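You operate a simulated robot arm through the tools that you are given. There is no shell and no other tool.

You are at the controls of a simulated robot arm. One attempt, no reset.

Task
Start a sealing run: sleeve ONE goes under the bar.
Fine: sealer on, then one press of CLEAR SEALS; swing the hoop's clamp aside for the open sleeve and lock it again; the bowls stay inside; the other sleeve and the film knob stay.

It is judged by the outcome, as a careful person would: the job done as asked, and still so three seconds after it is handed in. It fails if anything else is knocked over, pushed out of place, dropped, spilled or broken. Lids that push on must go on centred and level and be pressed home; caps that screw on are set level and turned clockwise until they are tight.

Robot
A 6-joint arm with a two-finger gripper, fixed in place. Base frame: the origin is on the floor under the middle of its stand, x ahead of it, y to its left, z up; the work surface is at about z = 84. Units: cm, degrees, N and s.
It reaches about 157.2 cm from its shoulder. Its first joint turns from -166.0 to 166.0 degrees. Payload 2.45 kg.
The tool frame sits at the grasp point between the pads (the TCP): z along the fingers, y along the line on which they close. The tips reach 2 cm beyond it. The gripper opens to 14 cm; its body begins 16.8 cm behind the TCP.
Orientation is that of the tool frame in the base frame, as a unit quaternion [w, x, y, z]. With the fingers straight down and closing along the base's y, the tool's x points along the base's -x, its y along +y and its z along -z.

Tools
- The arm moves only by the tool step_arm. Its argument "commands" is text: rows parted by semicolons, each of 6 numbers parted by spaces: the shift along the tool's x, y, z in units of 400 mm (1.0 is 400 mm), then the turn, a rotation vector about the tool's x, y, z in units of 180 degrees (1.0 is 180 degrees). In form: tx ty tz wx wy wz; .... A call has 1 to 20 rows; each row is the pose to reach, as a shift and turn from the pose commanded when the call began, along the tool's axes at that moment. "gripper" is the closure, from 0 (fully open) to 1 (shut), set as the call begins (left out, the last holds). A call with a number of a shift or a turn outside -1 to 1 is refused whole. Each row takes 0.2 s and may step no farther than 5 cm and 8.6 degrees from the row before; otherwise, or with a gripper value out of range, the whole call is refused. A pose out of reach is approached as far as the arm can. The call stops where the force on the tool passes 90 N (or 10 N more than at its start, if that is more) or the arm is blocked; 0.2 s more then pass. The fingers move at their own pace (about 4.5 cm/s each) and stop on an object; they squeeze with about 38 N. The grip force told is the motor's: it shows also when the fingers shut on nothing. Time passes only in rows, and 0.2 s behind the last, so rows that repeat a pose let the fingers close. The reply holds the time, the measured pose of the TCP, the force on the tool along the base axes, the opening and the grip force, in the units named above and with some noise, with the torque about the TCP (base axes, N m) and any sound that the robot's microphone picked up.
- Cameras (640 x 400 px; columns grow to the right, rows downward): "scene" is fixed at [40.13, -50.09, 162.04]; the picture's right is [0.42, -0.91, 0.00], its down [-0.72, -0.33, -0.61] and it looks along [0.55, 0.25, -0.80] (base axes); focal length 229 px, centre (320, 200). "wrist" rides on the gripper at [7.8, 1.1, -20.9] in the tool frame; the picture's right is [-0.14, 0.99, 0.00], its down [-0.92, -0.13, -0.37] and it looks along [-0.36, -0.05, 0.93] (tool axes); focal length 280 px, centre (320, 200). There is no depth. A picture from a camera that has moved, and an enlarged one, comes with that camera's place and axes in the base frame and with its lens.
- get_image(camera): a new picture of that camera. The clock stands still meanwhile.
- close_up(camera, box): a new picture of the part [left, top, right, bottom] of that camera's present view, enlarged. The clock stands still meanwhile.
- finish_job(): hands the job in; it is judged then, once.

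Nothing tells you positions but the pictures and the camera data. Unless the task says otherwise, let go and move clear before handing in.

The tools are called after "Request:" as a command line: name --argument value ..., lists and objects as JSON in quotes. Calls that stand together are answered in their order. step_arm: Moves the arm, as the interface text tells. Its arguments: {"type":"object","properties":{"commands":{"type":"string"},"gripper":{"type":"number"}},"required":["commands"]} The other tools are called the same way: get_image (camera) takes a picture; close_up (camera, box) takes an enlarged picture of a part of a camera's view; finish_job () hands the job in.

At the start:

```text
time: 0.0
tool_pos: [63.46, 18.45, 129.49]
orientation: [0.0, 0.0, 1.0, -0.001]
force: [0.5, -0.6, 0.3]
torque: [0.02, 0.02, 0.0]
gripper_width: 14.0
grip_force: 0.1
```

scene: 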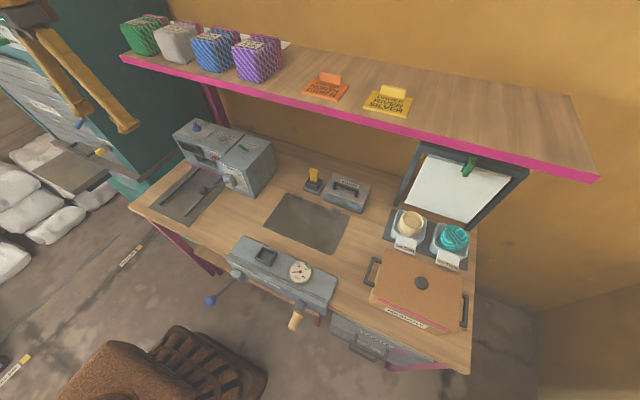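
wrist: 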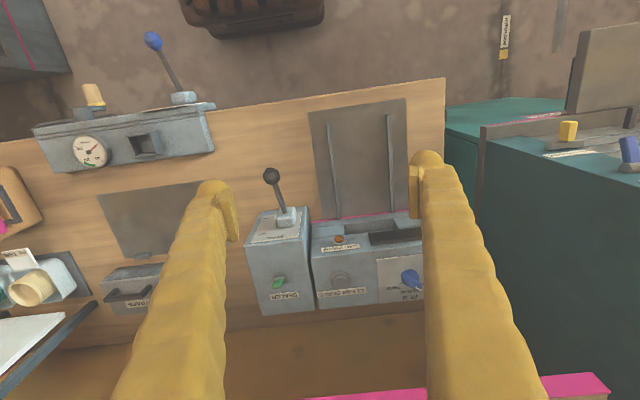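

I see a workbench with a sealer-like machine, a shelf with packages, and a bench with various devices; I need close looks before moving. I'll take enlarged pictures of all parts first.

Request:
close_up --camera "scene" --box '[130, 100, 290, 200]'

Request:
close_up --camera "scene" --box '[130, 180, 290, 280]'

Request:
close_up --camera "scene" --box '[200, 220, 360, 320]'

Request:
close_up --camera "scene" --box '[360, 140, 520, 240]'

Request:
close_up --camera "scene" --box '[340, 200, 500, 300]'

Request:
close_up --camera "scene" --box '[260, 150, 420, 250]'

Request:
close_up --camera "scene" --box '[320, 280, 480, 380]'

Request:
close_up --camera "scene" --box '[110, 0, 270, 100]'

Request:
close_up --camera "scene" --box '[270, 50, 430, 150]'

Request:
close_up --camera "scene" --box '[0, 40, 160, 140]'

Request:
close_up --camera "wrist" --box '[230, 160, 430, 320]'

Request:
close_up --camera "wrist" --box '[0, 160, 200, 320]'

Request:
close_up --camera "wrist" --box '[440, 10, 640, 170]'

```text
4.00 times, centred on (210, 150) of scene
camera zoom: at [40.13, -50.09, 162.04], right [0.42, -0.91, 0.0], down [-0.72, -0.33, -0.61], along [0.55, 0.25, -0.8], focal length 918 px, centre (760, 400)
```

zoom: 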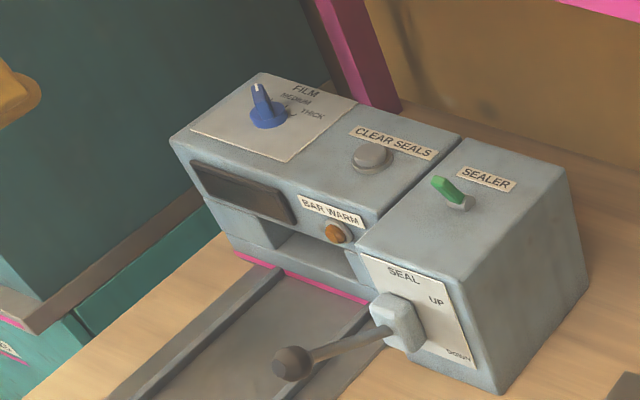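

```text
4.00 times, centred on (210, 230) of scene
camera zoom: at [40.13, -50.09, 162.04], right [0.42, -0.91, 0.0], down [-0.72, -0.33, -0.61], along [0.55, 0.25, -0.8], focal length 918 px, centre (760, 80)
```

zoom: 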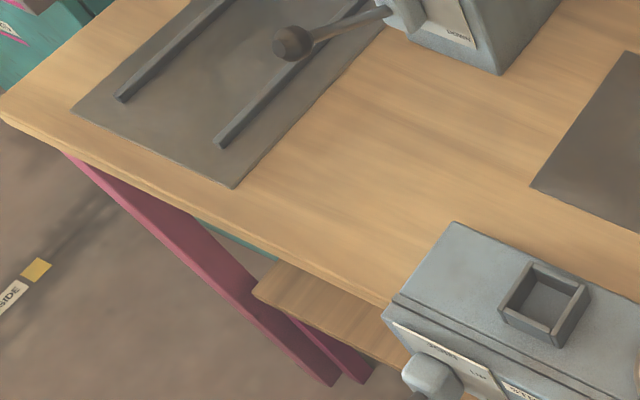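

```text
4.00 times, centred on (280, 270) of scene
camera zoom: at [40.13, -50.09, 162.04], right [0.42, -0.91, 0.0], down [-0.72, -0.33, -0.61], along [0.55, 0.25, -0.8], focal length 918 px, centre (480, -80)
```

zoom: 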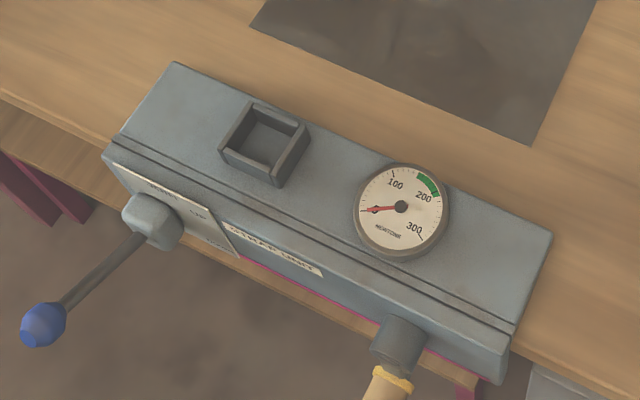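

```text
4.00 times, centred on (440, 190) of scene
camera zoom: at [40.13, -50.09, 162.04], right [0.42, -0.91, 0.0], down [-0.72, -0.33, -0.61], along [0.55, 0.25, -0.8], focal length 918 px, centre (-160, 240)
```

zoom: 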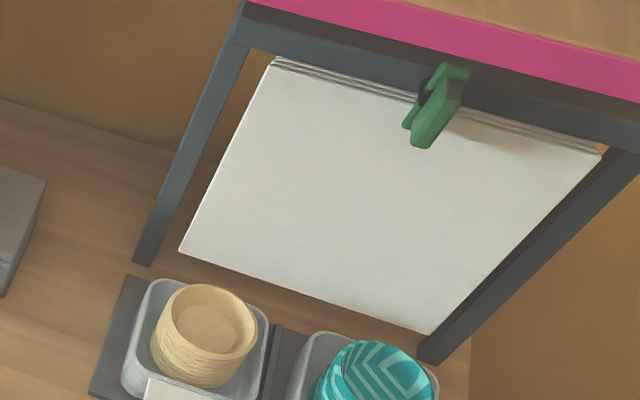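

```text
4.00 times, centred on (420, 250) of scene
camera zoom: at [40.13, -50.09, 162.04], right [0.42, -0.91, 0.0], down [-0.72, -0.33, -0.61], along [0.55, 0.25, -0.8], focal length 918 px, centre (-80, 0)
```

zoom: 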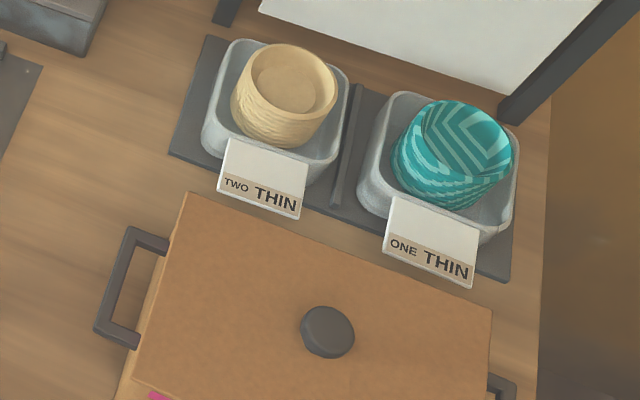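

```text
4.00 times, centred on (340, 200) of scene
camera zoom: at [40.13, -50.09, 162.04], right [0.42, -0.91, 0.0], down [-0.72, -0.33, -0.61], along [0.55, 0.25, -0.8], focal length 918 px, centre (240, 200)
```

zoom: 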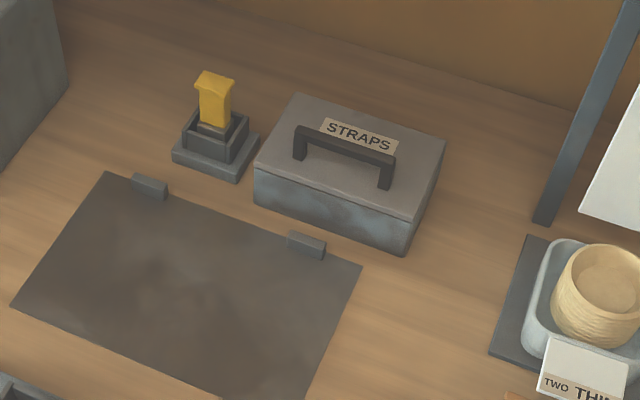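

```text
4.00 times, centred on (400, 330) of scene
camera zoom: at [40.13, -50.09, 162.04], right [0.42, -0.91, 0.0], down [-0.72, -0.33, -0.61], along [0.55, 0.25, -0.8], focal length 918 px, centre (0, -320)
```

zoom: 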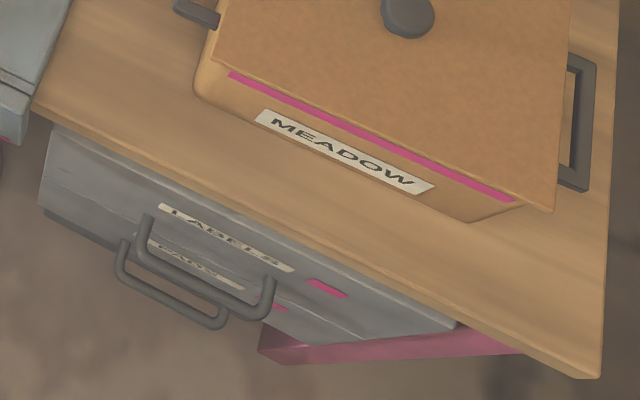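

```text
4.00 times, centred on (190, 50) of scene
camera zoom: at [40.13, -50.09, 162.04], right [0.42, -0.91, 0.0], down [-0.72, -0.33, -0.61], along [0.55, 0.25, -0.8], focal length 918 px, centre (840, 800)
```

zoom: 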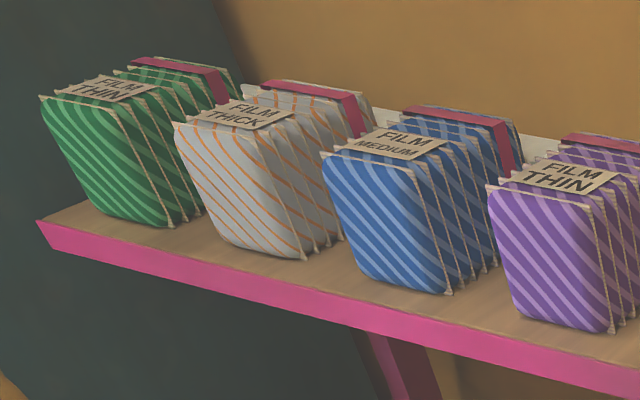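

```text
4.00 times, centred on (350, 100) of scene
camera zoom: at [40.13, -50.09, 162.04], right [0.42, -0.91, 0.0], down [-0.72, -0.33, -0.61], along [0.55, 0.25, -0.8], focal length 918 px, centre (200, 600)
```

zoom: 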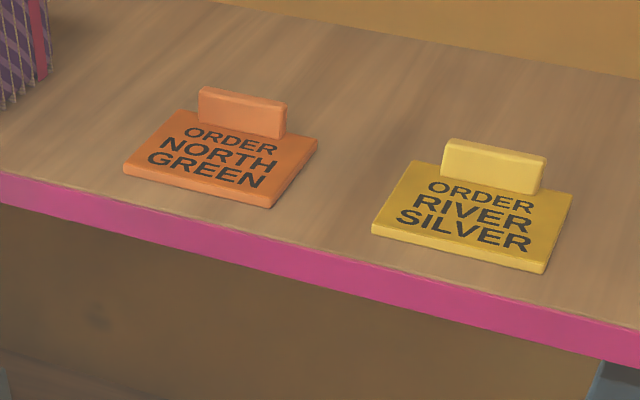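

```text
4.00 times, centred on (80, 90) of scene
camera zoom: at [40.13, -50.09, 162.04], right [0.42, -0.91, 0.0], down [-0.72, -0.33, -0.61], along [0.55, 0.25, -0.8], focal length 918 px, centre (1280, 640)
```

zoom: 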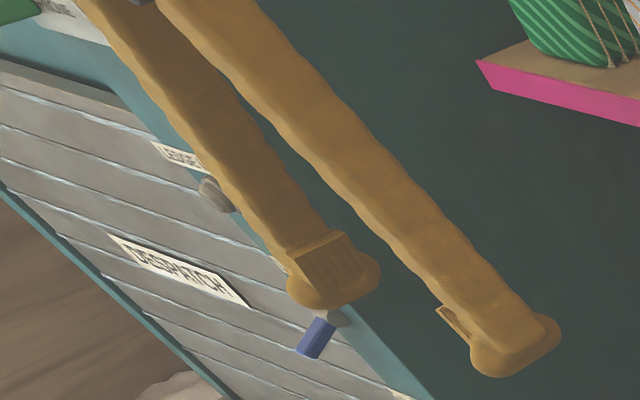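

```text
2.50 times, centred on (330, 240) of wrist
camera zoom: at [55.69, 19.48, 150.41], right [0.14, 0.99, 0.0], down [0.92, -0.13, 0.37], along [0.36, -0.05, -0.93], focal length 701 px, centre (295, 100)
```

zoom: 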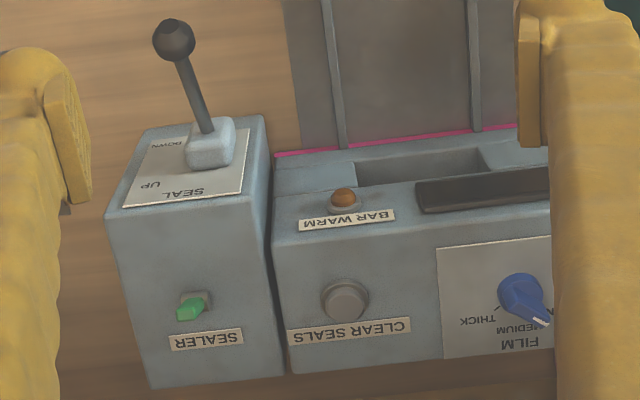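

```text
2.50 times, centred on (100, 240) of wrist
camera zoom: at [55.69, 19.48, 150.41], right [0.14, 0.99, 0.0], down [0.92, -0.13, 0.37], along [0.36, -0.05, -0.93], focal length 701 px, centre (870, 100)
```

zoom: 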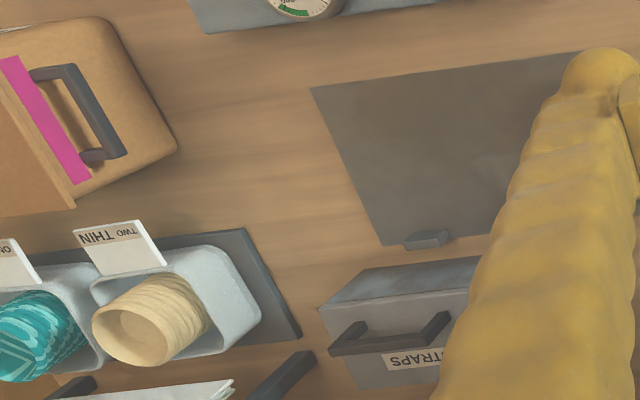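

```text
2.50 times, centred on (540, 90) of wrist
camera zoom: at [55.69, 19.48, 150.41], right [0.14, 0.99, 0.0], down [0.92, -0.13, 0.37], along [0.36, -0.05, -0.93], focal length 701 px, centre (-230, 475)
```

zoom: 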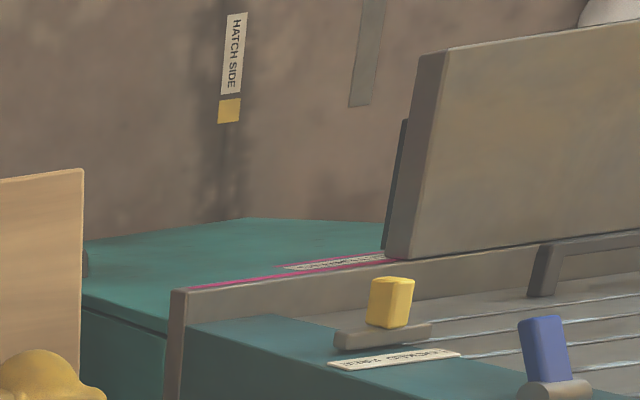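

The bench has a sealer unit (left rear), two open trays/sleeves labelled TWO and ONE at right rear (about x 94, y -62 and -77), a weighing/strap unit in front and a shelf at z≈130 above. I'll carry the empty gripper to the right, clear of the shelf, to look more closely at the sleeves.

Request:
step_arm --commands "0 -0.12 0 0 0 0; 0 -0.24 0 0 0 0; 0 -0.36 0 0 0 0; 0 -0.48 0 0 0 0; 0 -0.6 0 0 0 0; 0 -0.72 0 0 0 0; 0 -0.84 0 0 0 0; 0 -0.96 0 0 0 0"

```text
time: 1.8
tool_pos: [63.38, -20.02, 129.61]
orientation: [0.0, 0.0, 1.0, 0.0]
force: [0.4, -0.6, 0.1]
torque: [0.01, -0.03, -0.01]
gripper_width: 13.99
grip_force: 0.0
```

The gripper is at y≈-20, in the clear; I take a look from here and then go on to the right.

Request:
get_image --camera "wrist"

Request:
step_arm --commands "0 -0.12 0 0 0 0; 0 -0.24 0 0 0 0; 0 -0.36 0 0 0 0; 0 -0.48 0 0 0 0; 0 -0.6 0 0 0 0; 0 -0.72 0 0 0 0; 0 -0.84 0 0 0 0; 0 -0.96 0 0 0 0; 0 -1 0 0 0 0"

Request:
get_image --camera "wrist"

```text
taken
camera wrist: at [55.69, -18.97, 150.47], right [0.14, 0.99, 0.0], down [0.92, -0.13, 0.37], along [0.36, -0.05, -0.93], focal length 280 px, centre (320, 200)
```

wrist: 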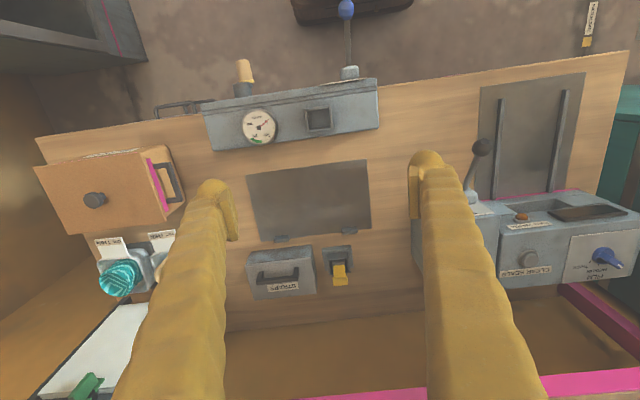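

```text
time: 3.8
tool_pos: [63.36, -60.12, 129.4]
orientation: [0.0, 0.0, 1.0, 0.0]
force: [0.8, 0.4, 0.4]
torque: [-0.03, -0.03, -0.02]
gripper_width: 14.0
grip_force: 0.1
```

```text
taken
camera wrist: at [55.72, -59.08, 150.38], right [0.14, 0.99, 0.0], down [0.92, -0.13, 0.37], along [0.37, -0.05, -0.93], focal length 280 px, centre (320, 200)
```

wrist: 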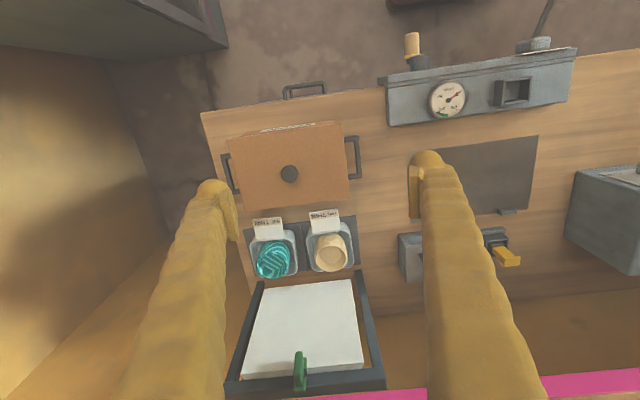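

Request:
close_up --camera "wrist" --box '[230, 200, 380, 300]'

Request:
close_up --camera "wrist" --box '[220, 270, 400, 400]'

Request:
close_up --camera "wrist" --box '[200, 80, 380, 220]'

```text
4.00 times, centred on (305, 250) of wrist
camera zoom: at [55.72, -59.08, 150.38], right [0.14, 0.99, 0.0], down [0.92, -0.13, 0.37], along [0.37, -0.05, -0.93], focal length 1122 px, centre (380, 0)
```

zoom: 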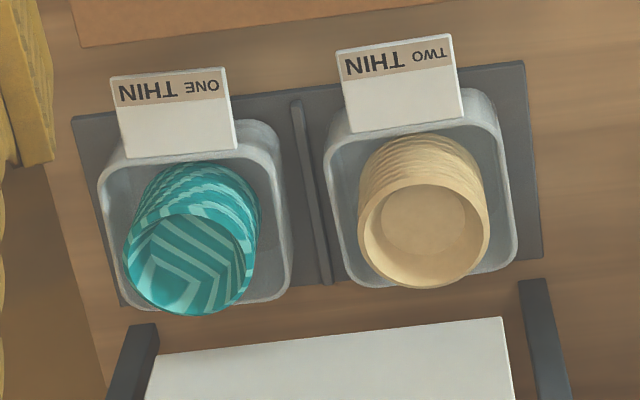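

```text
3.08 times, centred on (310, 335) of wrist
camera zoom: at [55.72, -59.08, 150.38], right [0.14, 0.99, 0.0], down [0.92, -0.13, 0.37], along [0.37, -0.05, -0.93], focal length 863 px, centre (351, -215)
```

zoom: 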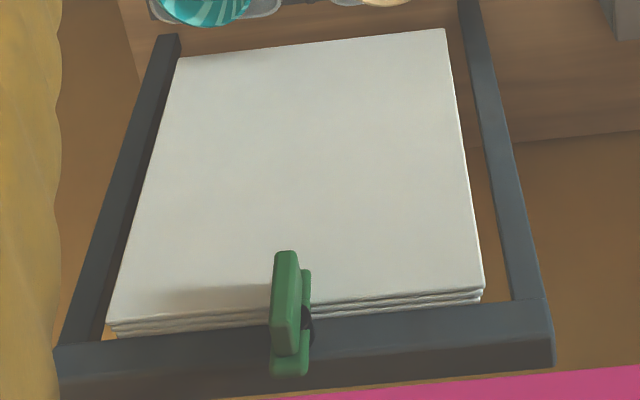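

```text
2.86 times, centred on (290, 150) of wrist
camera zoom: at [55.72, -59.08, 150.38], right [0.14, 0.99, 0.0], down [0.92, -0.13, 0.37], along [0.37, -0.05, -0.93], focal length 801 px, centre (406, 343)
```

zoom: 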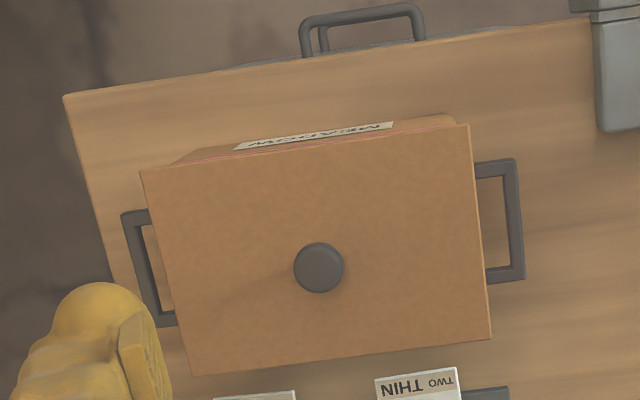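

The "hoop" appears to be the dark upright frame at x≈100, y -55..-81 with white sheets and a green clamp on its crossbar at z≈120; the sleeves are the grey trays with bowls. I tilt the camera for a flatter, closer look at the hoop and sleeves.

Request:
step_arm --commands "-0.06 -0.03 0.055 0 -0.0389 0; -0.12 -0.06 0.11 0 -0.0778 0; -0.18 -0.09 0.165 0 -0.1167 0; -0.24 -0.12 0.22 0 -0.1556 0; -0.3 -0.15 0.27 0 -0.1944 0; -0.3 -0.15 0.27 0 -0.1944 0"

Request:
get_image --camera "wrist"

Request:
close_up --camera "wrist" --box '[220, 100, 420, 225]'

Request:
close_up --camera "wrist" --box '[220, 200, 420, 325]'

```text
time: 5.2
tool_pos: [75.54, -66.09, 118.78]
orientation: [0.301, 0.0, 0.954, 0.0]
force: [-0.1, 0.1, 0.1]
torque: [-0.01, 0.03, 0.0]
gripper_width: 14.0
grip_force: 0.0
```

```text
taken
camera wrist: at [57.17, -65.02, 131.31], right [0.11, 0.99, 0.08], down [0.54, -0.13, 0.83], along [0.83, -0.05, -0.55], focal length 280 px, centre (320, 200)
```

wrist: 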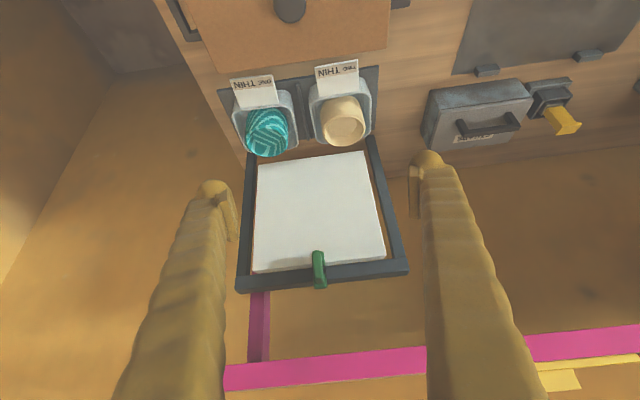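

```text
3.20 times, centred on (320, 162) of wrist
camera zoom: at [57.17, -65.02, 131.31], right [0.11, 0.99, 0.08], down [0.54, -0.13, 0.83], along [0.83, -0.05, -0.55], focal length 897 px, centre (320, 320)
```

zoom: 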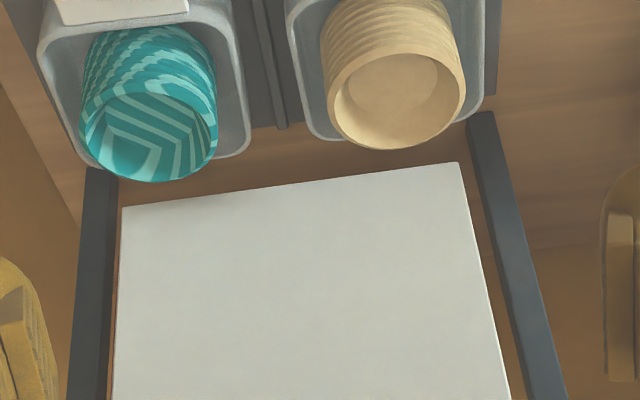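

```text
3.20 times, centred on (320, 262) of wrist
camera zoom: at [57.17, -65.02, 131.31], right [0.11, 0.99, 0.08], down [0.54, -0.13, 0.83], along [0.83, -0.05, -0.55], focal length 897 px, centre (320, 0)
```

zoom: 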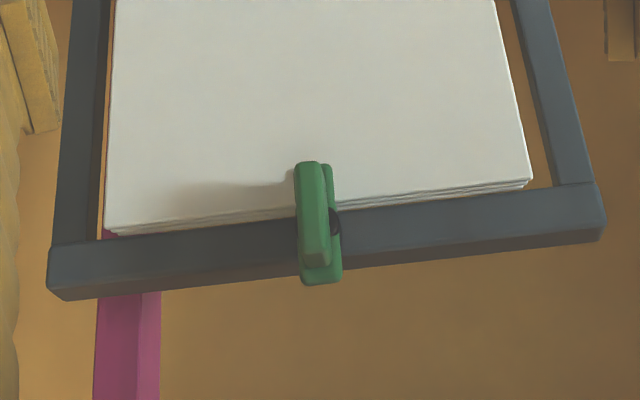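

The frame is a hanging pad of white sheets with a green clip; it may or may not be the "hoop", so I need to look at the rest of the room. I retreat and go back left to view the left-hand station.

Request:
step_arm --commands "0.02 0.08 -0.075 0 0.0389 0; 0.04 0.16 -0.15 0 0.0778 0; 0.06 0.24 -0.225 0 0.1167 0; 0.08 0.32 -0.3 0 0.1556 0; 0.1 0.4 -0.37 0 0.1944 0; 0.1 0.52 -0.37 0 0.1944 0; 0.1 0.64 -0.37 0 0.1944 0; 0.1 0.76 -0.37 0 0.1944 0; 0.1 0.88 -0.37 0 0.1944 0; 0.1 1 -0.37 0 0.1944 0"

Request:
step_arm --commands "0 0.1 0 0 0 -0.04; 0 0.2 0 0 0 -0.08; 0 0.3 0 0 0 -0.12; 0 0.4 0 0 0 -0.16; 0 0.5 0 0 0 -0.2; 0 0.6 0 0 0 -0.24; 0 0.7 0 0 0 -0.28; 0 0.8 0 0 0 -0.32; 0 0.9 0 0 0 -0.36; 0 1 0 0 0 -0.4; 0 1 0 0 0 -0.44; 0 1 0 0 0 -0.48; 0 1 0 0 0 -0.5"

Request:
get_image --camera "wrist"

Request:
get_image --camera "scene"

```text
time: 7.4
tool_pos: [63.67, -25.87, 128.52]
orientation: [0.0, 0.0, 1.0, 0.001]
force: [-0.7, 0.0, 0.0]
torque: [-0.05, -0.02, 0.0]
gripper_width: 13.99
grip_force: 0.1
```

```text
time: 10.2
tool_pos: [63.62, 13.97, 128.5]
orientation: [-0.001, 0.708, -0.707, -0.001]
force: [-0.8, 0.3, 0.0]
torque: [0.02, 0.0, -0.02]
gripper_width: 13.99
grip_force: 0.0
```

```text
taken
camera wrist: at [62.63, 6.18, 149.44], right [-0.99, 0.14, 0.0], down [0.13, 0.92, 0.37], along [0.05, 0.37, -0.93], focal length 280 px, centre (320, 200)
```

wrist: 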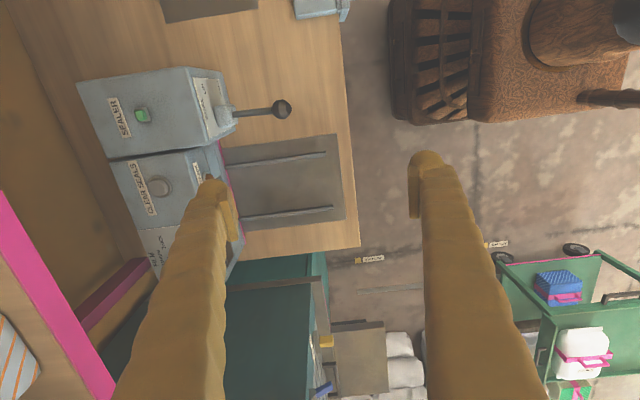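

```text
taken
```

scene: 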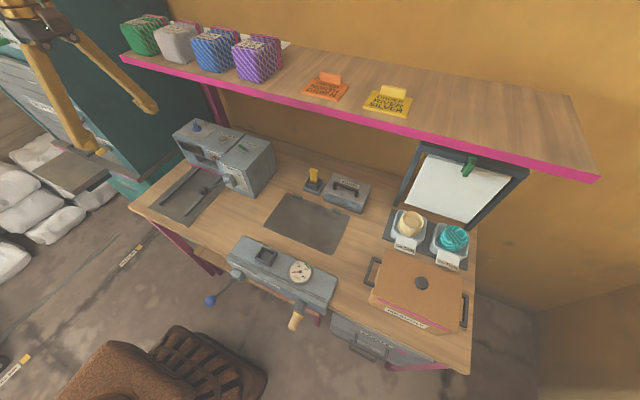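

Facing left now I see the sealer, bench edge, a teal hatch cabinet and a green trolley with parcels. I tilt up to look further out.

Request:
step_arm --commands "0 0 0 0 -0.0389 0; 0 0 0 0 -0.0778 0; 0 0 0 0 -0.1167 0; 0 0 0 0 -0.1556 0; 0 0 0 0 -0.1944 0; 0 0 0 0 -0.1944 0"

Request:
get_image --camera "wrist"

Request:
close_up --camera "wrist" --box '[200, 0, 440, 150]'

Request:
close_up --camera "wrist" --box '[220, 130, 440, 280]'

Request:
close_up --camera "wrist" --box '[440, 100, 640, 240]'

```text
time: 11.6
tool_pos: [63.73, 14.06, 128.39]
orientation: [-0.213, 0.674, -0.674, -0.214]
force: [-0.1, 0.0, 0.5]
torque: [-0.01, -0.02, -0.01]
gripper_width: 14.02
grip_force: 0.1
```

```text
taken
camera wrist: at [62.64, -4.42, 141.14], right [-0.99, 0.11, 0.08], down [0.13, 0.54, 0.83], along [0.05, 0.83, -0.55], focal length 280 px, centre (320, 200)
```

wrist: 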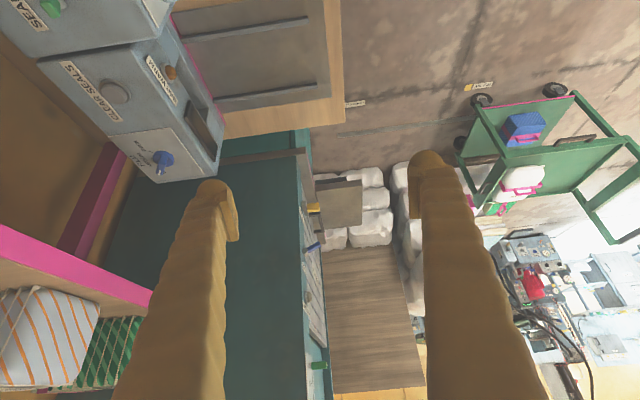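

```text
2.67 times, centred on (320, 75) of wrist
camera zoom: at [62.64, -4.42, 141.14], right [-0.99, 0.11, 0.08], down [0.13, 0.54, 0.83], along [0.05, 0.83, -0.55], focal length 748 px, centre (320, 533)
```

zoom: 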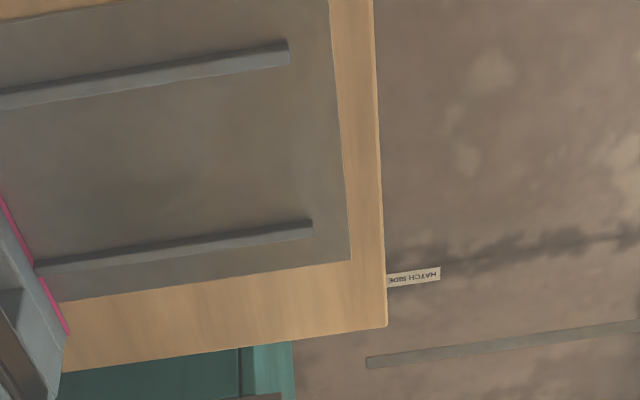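

```text
2.67 times, centred on (330, 205) of wrist
camera zoom: at [62.64, -4.42, 141.14], right [-0.99, 0.11, 0.08], down [0.13, 0.54, 0.83], along [0.05, 0.83, -0.55], focal length 748 px, centre (293, 187)
```

zoom: 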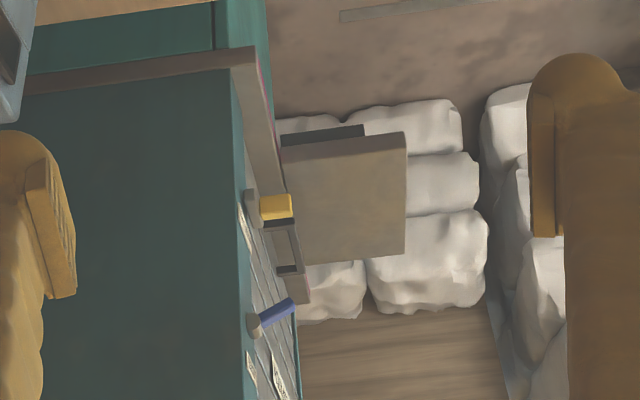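

```text
2.86 times, centred on (540, 170) of wrist
camera zoom: at [62.64, -4.42, 141.14], right [-0.99, 0.11, 0.08], down [0.13, 0.54, 0.83], along [0.05, 0.83, -0.55], focal length 801 px, centre (-309, 286)
```

zoom: 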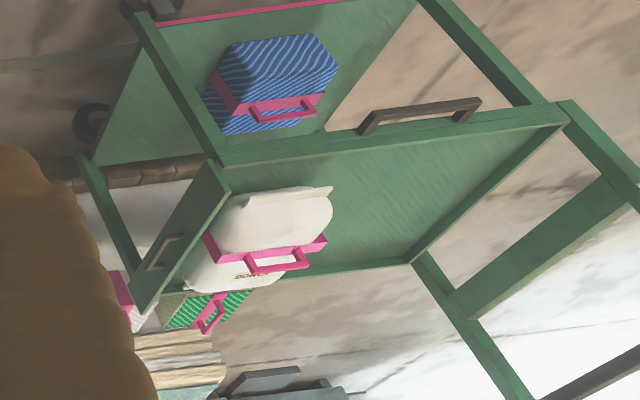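

To the left are only the despatch hatch, sacks and trolley. I'll turn further to see whether there is anything behind the arm (a "hoop" station) before deciding.

Request:
step_arm --commands "0 0.1 0 -0.0255 0 -0.0364; 0 0.2 0 -0.051 0 -0.0728; 0 0.3 0 -0.0765 0 -0.1092; 0 0.4 0 -0.102 0 -0.1456; 0 0.5 0 -0.1275 0 -0.182; 0 0.5 0 -0.153 0 -0.2184; 0 0.5 0 -0.1785 0 -0.2548; 0 0.5 0 -0.1785 0 -0.2548"

Request:
get_image --camera "wrist"

```text
time: 13.4
tool_pos: [43.68, 14.08, 128.52]
orientation: [-0.087, 0.912, -0.278, -0.288]
force: [-0.1, -0.1, -0.2]
torque: [-0.03, -0.02, 0.01]
gripper_width: 13.98
grip_force: 0.0
```

```text
taken
camera wrist: at [58.37, 2.8, 141.17], right [-0.65, -0.76, 0.08], down [-0.38, 0.41, 0.83], along [-0.66, 0.51, -0.55], focal length 280 px, centre (320, 200)
```

wrist: 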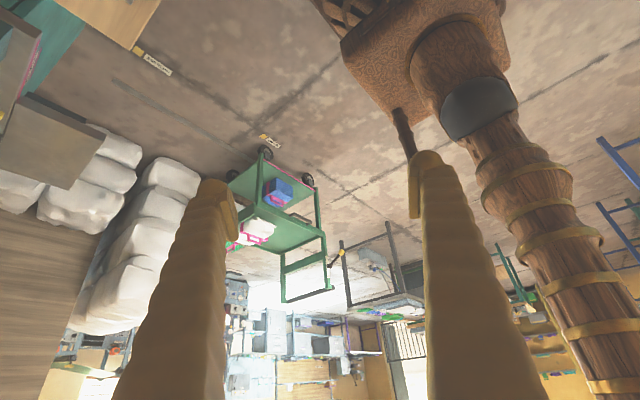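

The brown thing is the robot's own stand; nothing relevant lies behind. There was a structure on the right side (y < -90), so I turn that way to look.

Request:
step_arm --commands "0.034 -0.028 -0.0238 0.0268 0 0.0382; 0.068 -0.056 -0.0476 0.0536 0 0.0764; 0.102 -0.084 -0.0714 0.0804 0 0.1146; 0.136 -0.112 -0.0952 0.1072 0 0.1528; 0.17 -0.14 -0.119 0.134 0 0.191; 0.204 -0.168 -0.1428 0.1608 0 0.2292; 0.238 -0.196 -0.1666 0.1876 0 0.2674; 0.272 -0.224 -0.1904 0.2144 0 0.3056; 0.306 -0.252 -0.2142 0.2412 0 0.3438; 0.34 -0.28 -0.238 0.268 0 0.382; 0.34 -0.28 -0.238 0.2948 0 0.4202; 0.34 -0.28 -0.238 0.3216 0 0.4584; 0.34 -0.28 -0.238 0.3484 0 0.4966; 0.34 -0.28 -0.238 0.3752 0 0.5348; 0.34 -0.28 -0.238 0.402 0 0.573; 0.34 -0.28 -0.238 0.4288 0 0.6112; 0.34 -0.28 -0.238 0.4556 0 0.6494; 0.34 -0.28 -0.238 0.465 0 0.663"

```text
time: 17.2
tool_pos: [63.72, 14.1, 128.47]
orientation: [0.301, -0.001, 0.954, -0.002]
force: [-0.2, -0.1, 0.0]
torque: [-0.03, 0.04, -0.01]
gripper_width: 14.01
grip_force: 0.0
```

Back to facing the bench with a 35° tilt; I take a picture of the sealer side here, then move right and turn to face the right.

Request:
get_image --camera "wrist"

Request:
close_up --camera "wrist" --box '[220, 0, 440, 140]'

Request:
step_arm --commands "0 -0.1 0 0.022 0 0.0314; 0 -0.2 0 0.044 0 0.0628; 0 -0.3 0 0.066 0 0.0942; 0 -0.4 0 0.088 0 0.1256; 0 -0.5 0 0.11 0 0.157; 0 -0.6 0 0.132 0 0.1884; 0 -0.7 0 0.154 0 0.2198; 0 -0.8 0 0.176 0 0.2512; 0 -0.9 0 0.198 0 0.2826; 0 -1 0 0.22 0 0.314; 0 -1 0 0.242 0 0.3454; 0 -1 0 0.242 0 0.3454"

Request:
get_image --camera "wrist"

```text
taken
camera wrist: at [45.36, 15.04, 141.13], right [0.11, 0.99, 0.08], down [0.54, -0.13, 0.83], along [0.83, -0.05, -0.55], focal length 280 px, centre (320, 200)
```

wrist: 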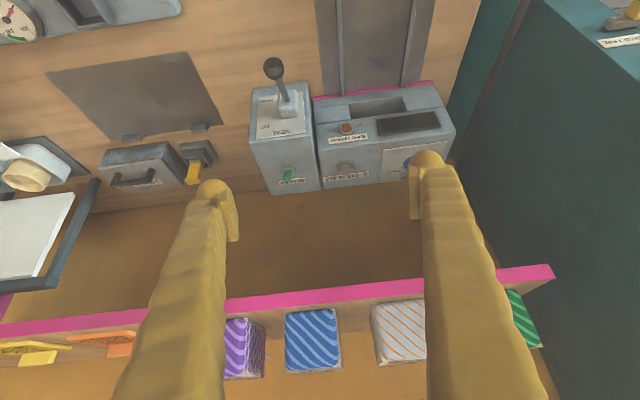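

```text
2.86 times, centred on (330, 70) of wrist
camera zoom: at [45.36, 15.04, 141.13], right [0.11, 0.99, 0.08], down [0.54, -0.13, 0.83], along [0.83, -0.05, -0.55], focal length 801 px, centre (291, 571)
```

zoom: 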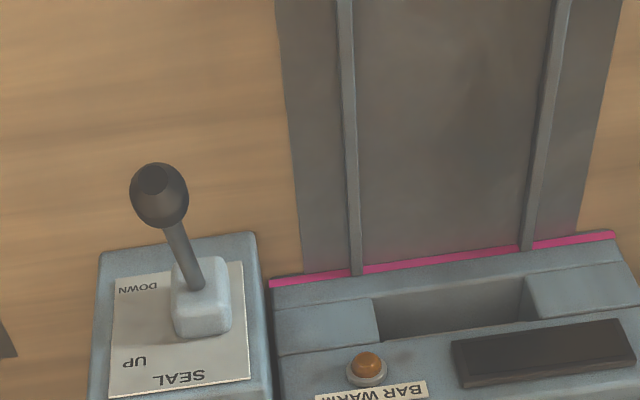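

```text
time: 19.8
tool_pos: [63.77, -26.0, 128.54]
orientation: [0.237, 0.586, 0.752, -0.185]
force: [-0.4, -0.6, 0.4]
torque: [0.01, 0.03, -0.01]
gripper_width: 14.01
grip_force: 0.0
```

```text
taken
camera wrist: at [60.42, -7.9, 141.14], right [0.99, 0.13, 0.08], down [0.01, -0.56, 0.83], along [0.16, -0.82, -0.55], focal length 280 px, centre (320, 200)
```

wrist: 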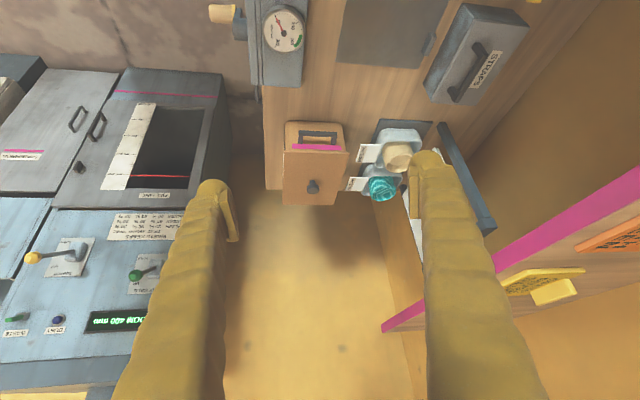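

There is a further machine on the right with a display. I zoom in on it.

Request:
close_up --camera "wrist" --box '[0, 60, 240, 210]'

Request:
close_up --camera "wrist" --box '[0, 200, 240, 350]'

Request:
close_up --camera "wrist" --box '[250, 80, 450, 230]'

Request:
close_up --camera "wrist" --box '[220, 0, 340, 90]'

```text
2.67 times, centred on (120, 135) of wrist
camera zoom: at [60.42, -7.9, 141.14], right [0.99, 0.13, 0.08], down [0.01, -0.56, 0.83], along [0.16, -0.82, -0.55], focal length 748 px, centre (853, 373)
```

zoom: 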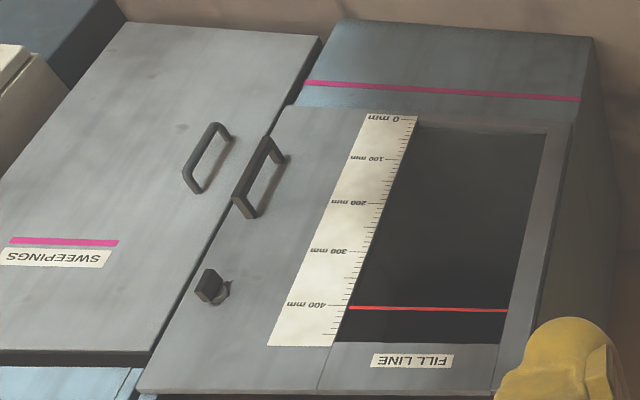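

```text
2.67 times, centred on (120, 275) of wrist
camera zoom: at [60.42, -7.9, 141.14], right [0.99, 0.13, 0.08], down [0.01, -0.56, 0.83], along [0.16, -0.82, -0.55], focal length 748 px, centre (853, 0)
```

zoom: 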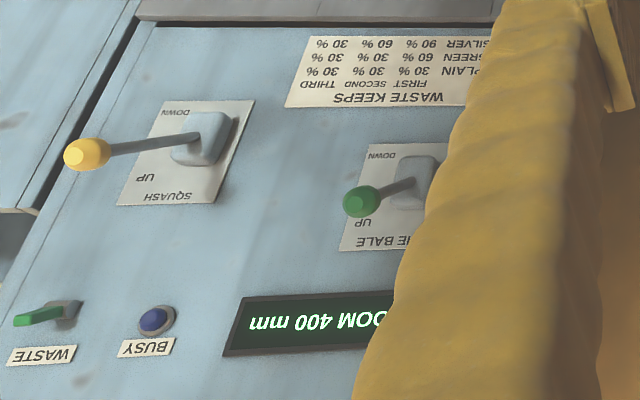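

```text
2.67 times, centred on (350, 155) of wrist
camera zoom: at [60.42, -7.9, 141.14], right [0.99, 0.13, 0.08], down [0.01, -0.56, 0.83], along [0.16, -0.82, -0.55], focal length 748 px, centre (240, 320)
```

zoom: 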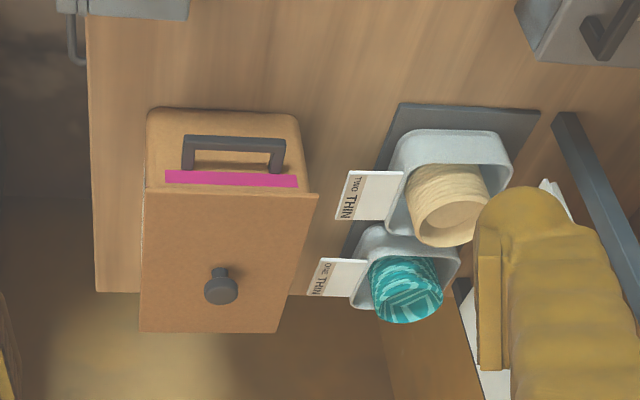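

```text
4.44 times, centred on (280, 45) of wrist
camera zoom: at [60.42, -7.9, 141.14], right [0.99, 0.13, 0.08], down [0.01, -0.56, 0.83], along [0.16, -0.82, -0.55], focal length 1246 px, centre (498, 889)
```

zoom: 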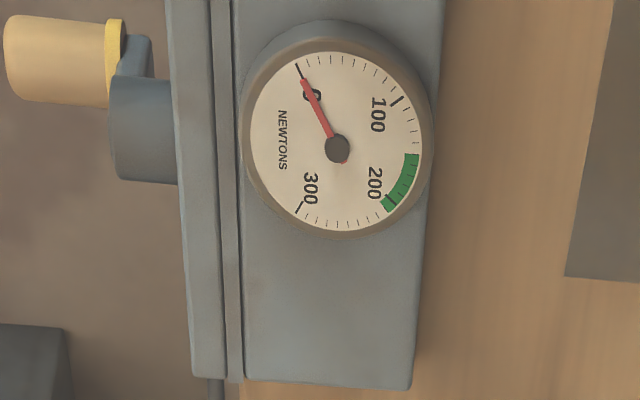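

The right-hand machine is a waste baler, not relevant. I zoom harder with both cameras on the sleeves, the hoop clamp and the sealer slot, since close-ups stay sharp.

Request:
close_up --camera "scene" --box '[425, 210, 485, 270]'

Request:
close_up --camera "scene" --box '[385, 195, 445, 255]'

Request:
close_up --camera "scene" --box '[445, 145, 495, 185]'

Request:
close_up --camera "scene" --box '[170, 120, 240, 190]'

Request:
close_up --camera "scene" --box '[220, 240, 290, 290]'

Request:
close_up --camera "wrist" --box '[340, 110, 420, 210]'

```text
6.67 times, centred on (455, 240) of scene
camera zoom: at [40.13, -50.09, 162.04], right [0.42, -0.91, 0.0], down [-0.72, -0.33, -0.61], along [0.55, 0.25, -0.8], focal length 1529 px, centre (-580, -67)
```

zoom: 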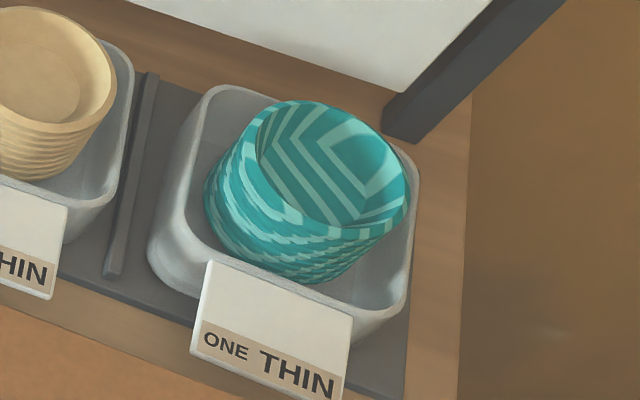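

```text
6.67 times, centred on (415, 225) of scene
camera zoom: at [40.13, -50.09, 162.04], right [0.42, -0.91, 0.0], down [-0.72, -0.33, -0.61], along [0.55, 0.25, -0.8], focal length 1529 px, centre (-313, 33)
```

zoom: 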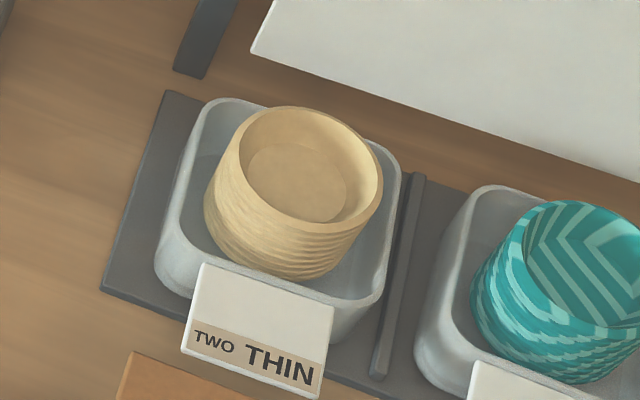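

```text
10.00 times, centred on (470, 165) of scene
camera zoom: at [40.13, -50.09, 162.04], right [0.42, -0.91, 0.0], down [-0.72, -0.33, -0.61], along [0.55, 0.25, -0.8], focal length 2294 px, centre (-1180, 550)
```

zoom: 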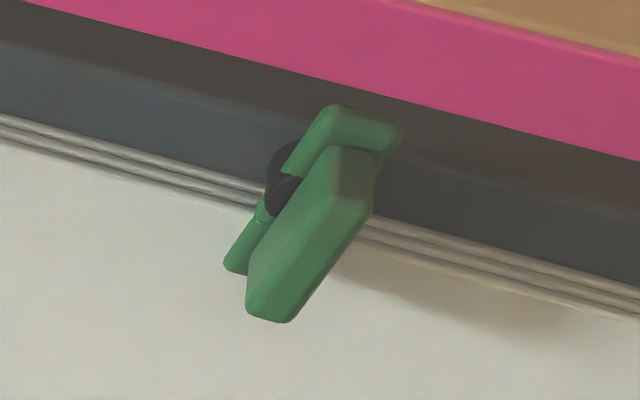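

```text
5.71 times, centred on (205, 155) of scene
camera zoom: at [40.13, -50.09, 162.04], right [0.42, -0.91, 0.0], down [-0.72, -0.33, -0.61], along [0.55, 0.25, -0.8], focal length 1311 px, centre (977, 457)
```

zoom: 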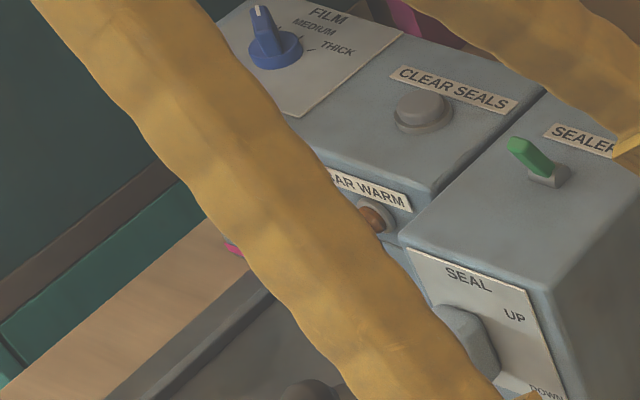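

```text
8.00 times, centred on (255, 265) of scene
camera zoom: at [40.13, -50.09, 162.04], right [0.42, -0.91, 0.0], down [-0.72, -0.33, -0.61], along [0.55, 0.25, -0.8], focal length 1835 px, centre (840, -320)
```

zoom: 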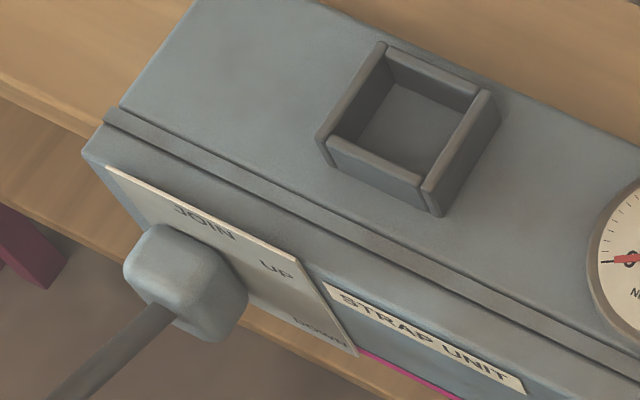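

```text
4.00 times, centred on (380, 160) of wrist
camera zoom: at [60.42, -7.9, 141.14], right [0.99, 0.13, 0.08], down [0.01, -0.56, 0.83], along [0.16, -0.82, -0.55], focal length 1122 px, centre (80, 360)
```

zoom: 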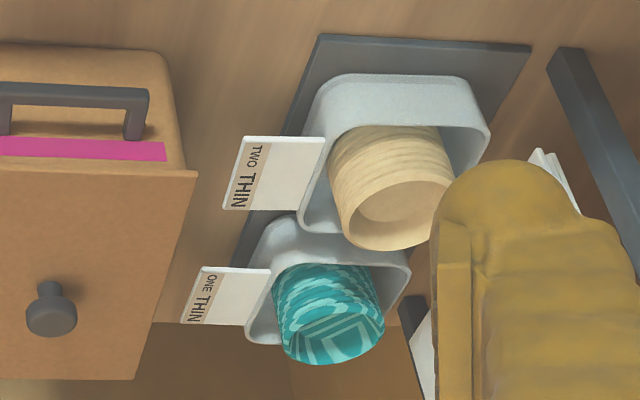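

Both sleeves are tubs with a flat label tab; the green clamp has a black pin. I move to a lower frontal viewpoint of the hoop to study the clamp and sleeves.

Request:
step_arm --commands "-0.0575 0.0013 0.0892 -0.0242 0 -0.03454; -0.115 0.0025 0.1784 -0.0484 0 -0.06908; -0.1725 0.0038 0.2676 -0.0726 0 -0.10362; -0.23 0.005 0.3568 -0.0968 0 -0.13816; -0.2875 0.0063 0.446 -0.121 0 -0.1727; -0.345 0.0076 0.5352 -0.1452 0 -0.20724; -0.4025 0.0088 0.6244 -0.1694 0 -0.24178; -0.46 0.01 0.7136 -0.1936 0 -0.27632; -0.5175 0.0113 0.8028 -0.2178 0 -0.31086; -0.575 0.0126 0.892 -0.242 0 -0.3454; -0.575 0.0126 0.892 -0.242 0 -0.3454"

Request:
get_image --camera "wrist"

```text
time: 22.2
tool_pos: [74.11, -64.08, 112.52]
orientation: [0.302, -0.002, 0.953, 0.001]
force: [0.5, 0.2, 0.8]
torque: [-0.01, 0.02, 0.04]
gripper_width: 14.0
grip_force: 0.1
```

```text
taken
camera wrist: at [55.71, -63.07, 125.15], right [0.11, 0.99, 0.08], down [0.54, -0.12, 0.83], along [0.83, -0.05, -0.55], focal length 280 px, centre (320, 200)
```

wrist: 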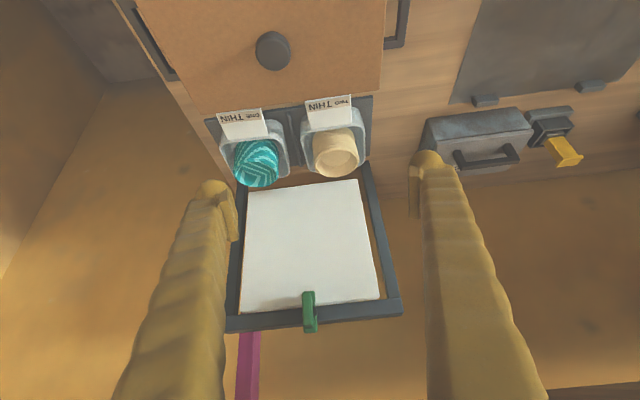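

Request:
close_up --camera "wrist" --box '[285, 280, 335, 340]'

Request:
close_up --camera "wrist" --box '[205, 90, 305, 200]'

Request:
close_up --camera "wrist" --box '[220, 180, 410, 340]'

```text
6.67 times, centred on (310, 310) of wrist
camera zoom: at [55.71, -63.07, 125.15], right [0.11, 0.99, 0.08], down [0.54, -0.12, 0.83], along [0.83, -0.05, -0.55], focal length 1869 px, centre (387, -533)
```

zoom: 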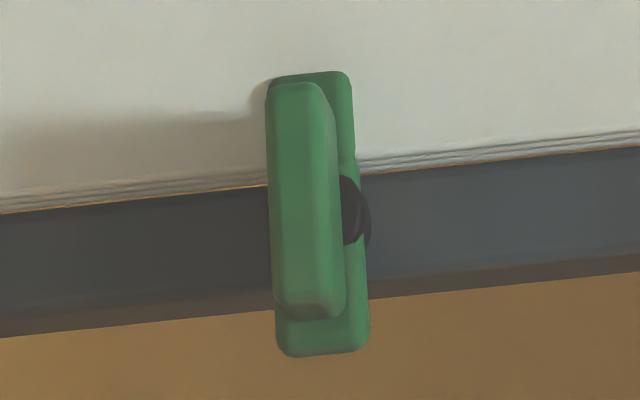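

```text
3.64 times, centred on (255, 145) of wrist
camera zoom: at [55.71, -63.07, 125.15], right [0.11, 0.99, 0.08], down [0.54, -0.12, 0.83], along [0.83, -0.05, -0.55], focal length 1020 px, centre (556, 400)
```

zoom: 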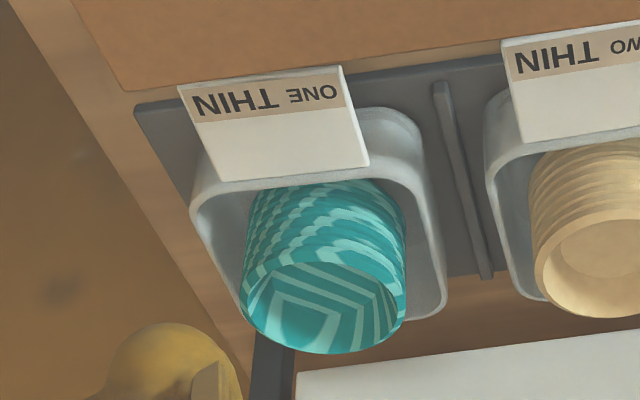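

```text
2.50 times, centred on (315, 260) of wrist
camera zoom: at [55.71, -63.07, 125.15], right [0.11, 0.99, 0.08], down [0.54, -0.12, 0.83], along [0.83, -0.05, -0.55], focal length 701 px, centre (332, 50)
```

zoom: 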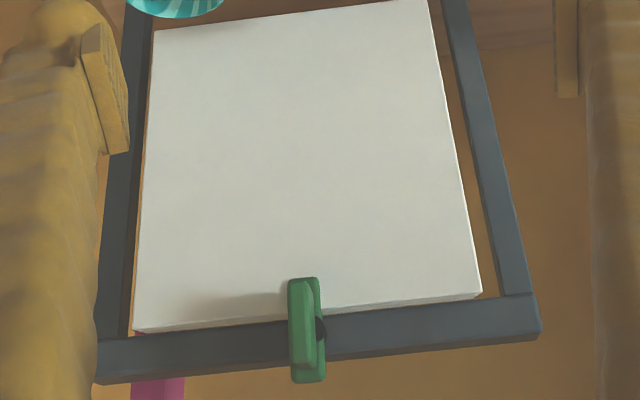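

The green clamp is a turn-button on a black hub at about (99, -68, 116) covering the top edge of the white pad hung in the frame (pad hangs z≈92–115). First I go to the sealer to look closely at its toggle and button.

Request:
step_arm --commands "0.004 0.05 -0.1 0 0 0; 0.008 0.1 -0.2 0 0 0; 0.008 0.22 -0.2 0 0 0; 0.008 0.34 -0.2 0 0 0; 0.008 0.46 -0.2 0 0 0; 0.008 0.58 -0.2 0 0 0; 0.008 0.7 -0.2 0 0 0; 0.008 0.82 -0.2 0 0 0; 0.008 0.94 -0.2 0 0 0; 0.008 1 -0.2 0 0 0"

Request:
step_arm --commands "0 0.12 0 0 0 0; 0 0.24 0 0 0 0; 0 0.36 0 0 0 0; 0 0.48 0 0 0 0; 0 0.6 0 0 0 0; 0 0.72 0 0 0 0; 0 0.84 0 0 0 0; 0 0.9 0 0 0 0; 0 0.9 0 0 0 0"

Request:
get_image --camera "wrist"

Request:
get_image --camera "scene"

```text
time: 24.4
tool_pos: [69.15, -23.96, 118.92]
orientation: [0.302, -0.002, 0.953, 0.0]
force: [-0.4, 1.1, -0.3]
torque: [-0.01, 0.0, 0.0]
gripper_width: 14.02
grip_force: 0.1
```

```text
time: 26.4
tool_pos: [68.94, 12.08, 118.85]
orientation: [0.302, -0.002, 0.953, 0.0]
force: [0.2, 0.2, 0.3]
torque: [-0.01, 0.0, 0.01]
gripper_width: 13.99
grip_force: 0.1
```

```text
taken
camera wrist: at [50.53, 13.1, 131.5], right [0.11, 0.99, 0.08], down [0.54, -0.13, 0.83], along [0.83, -0.05, -0.55], focal length 280 px, centre (320, 200)
```

wrist: 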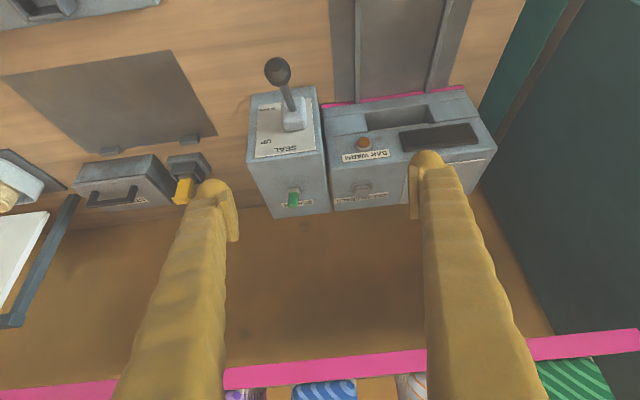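

```text
taken
```

scene: 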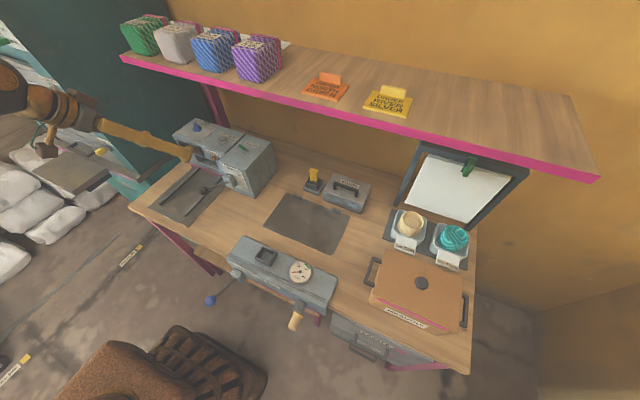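

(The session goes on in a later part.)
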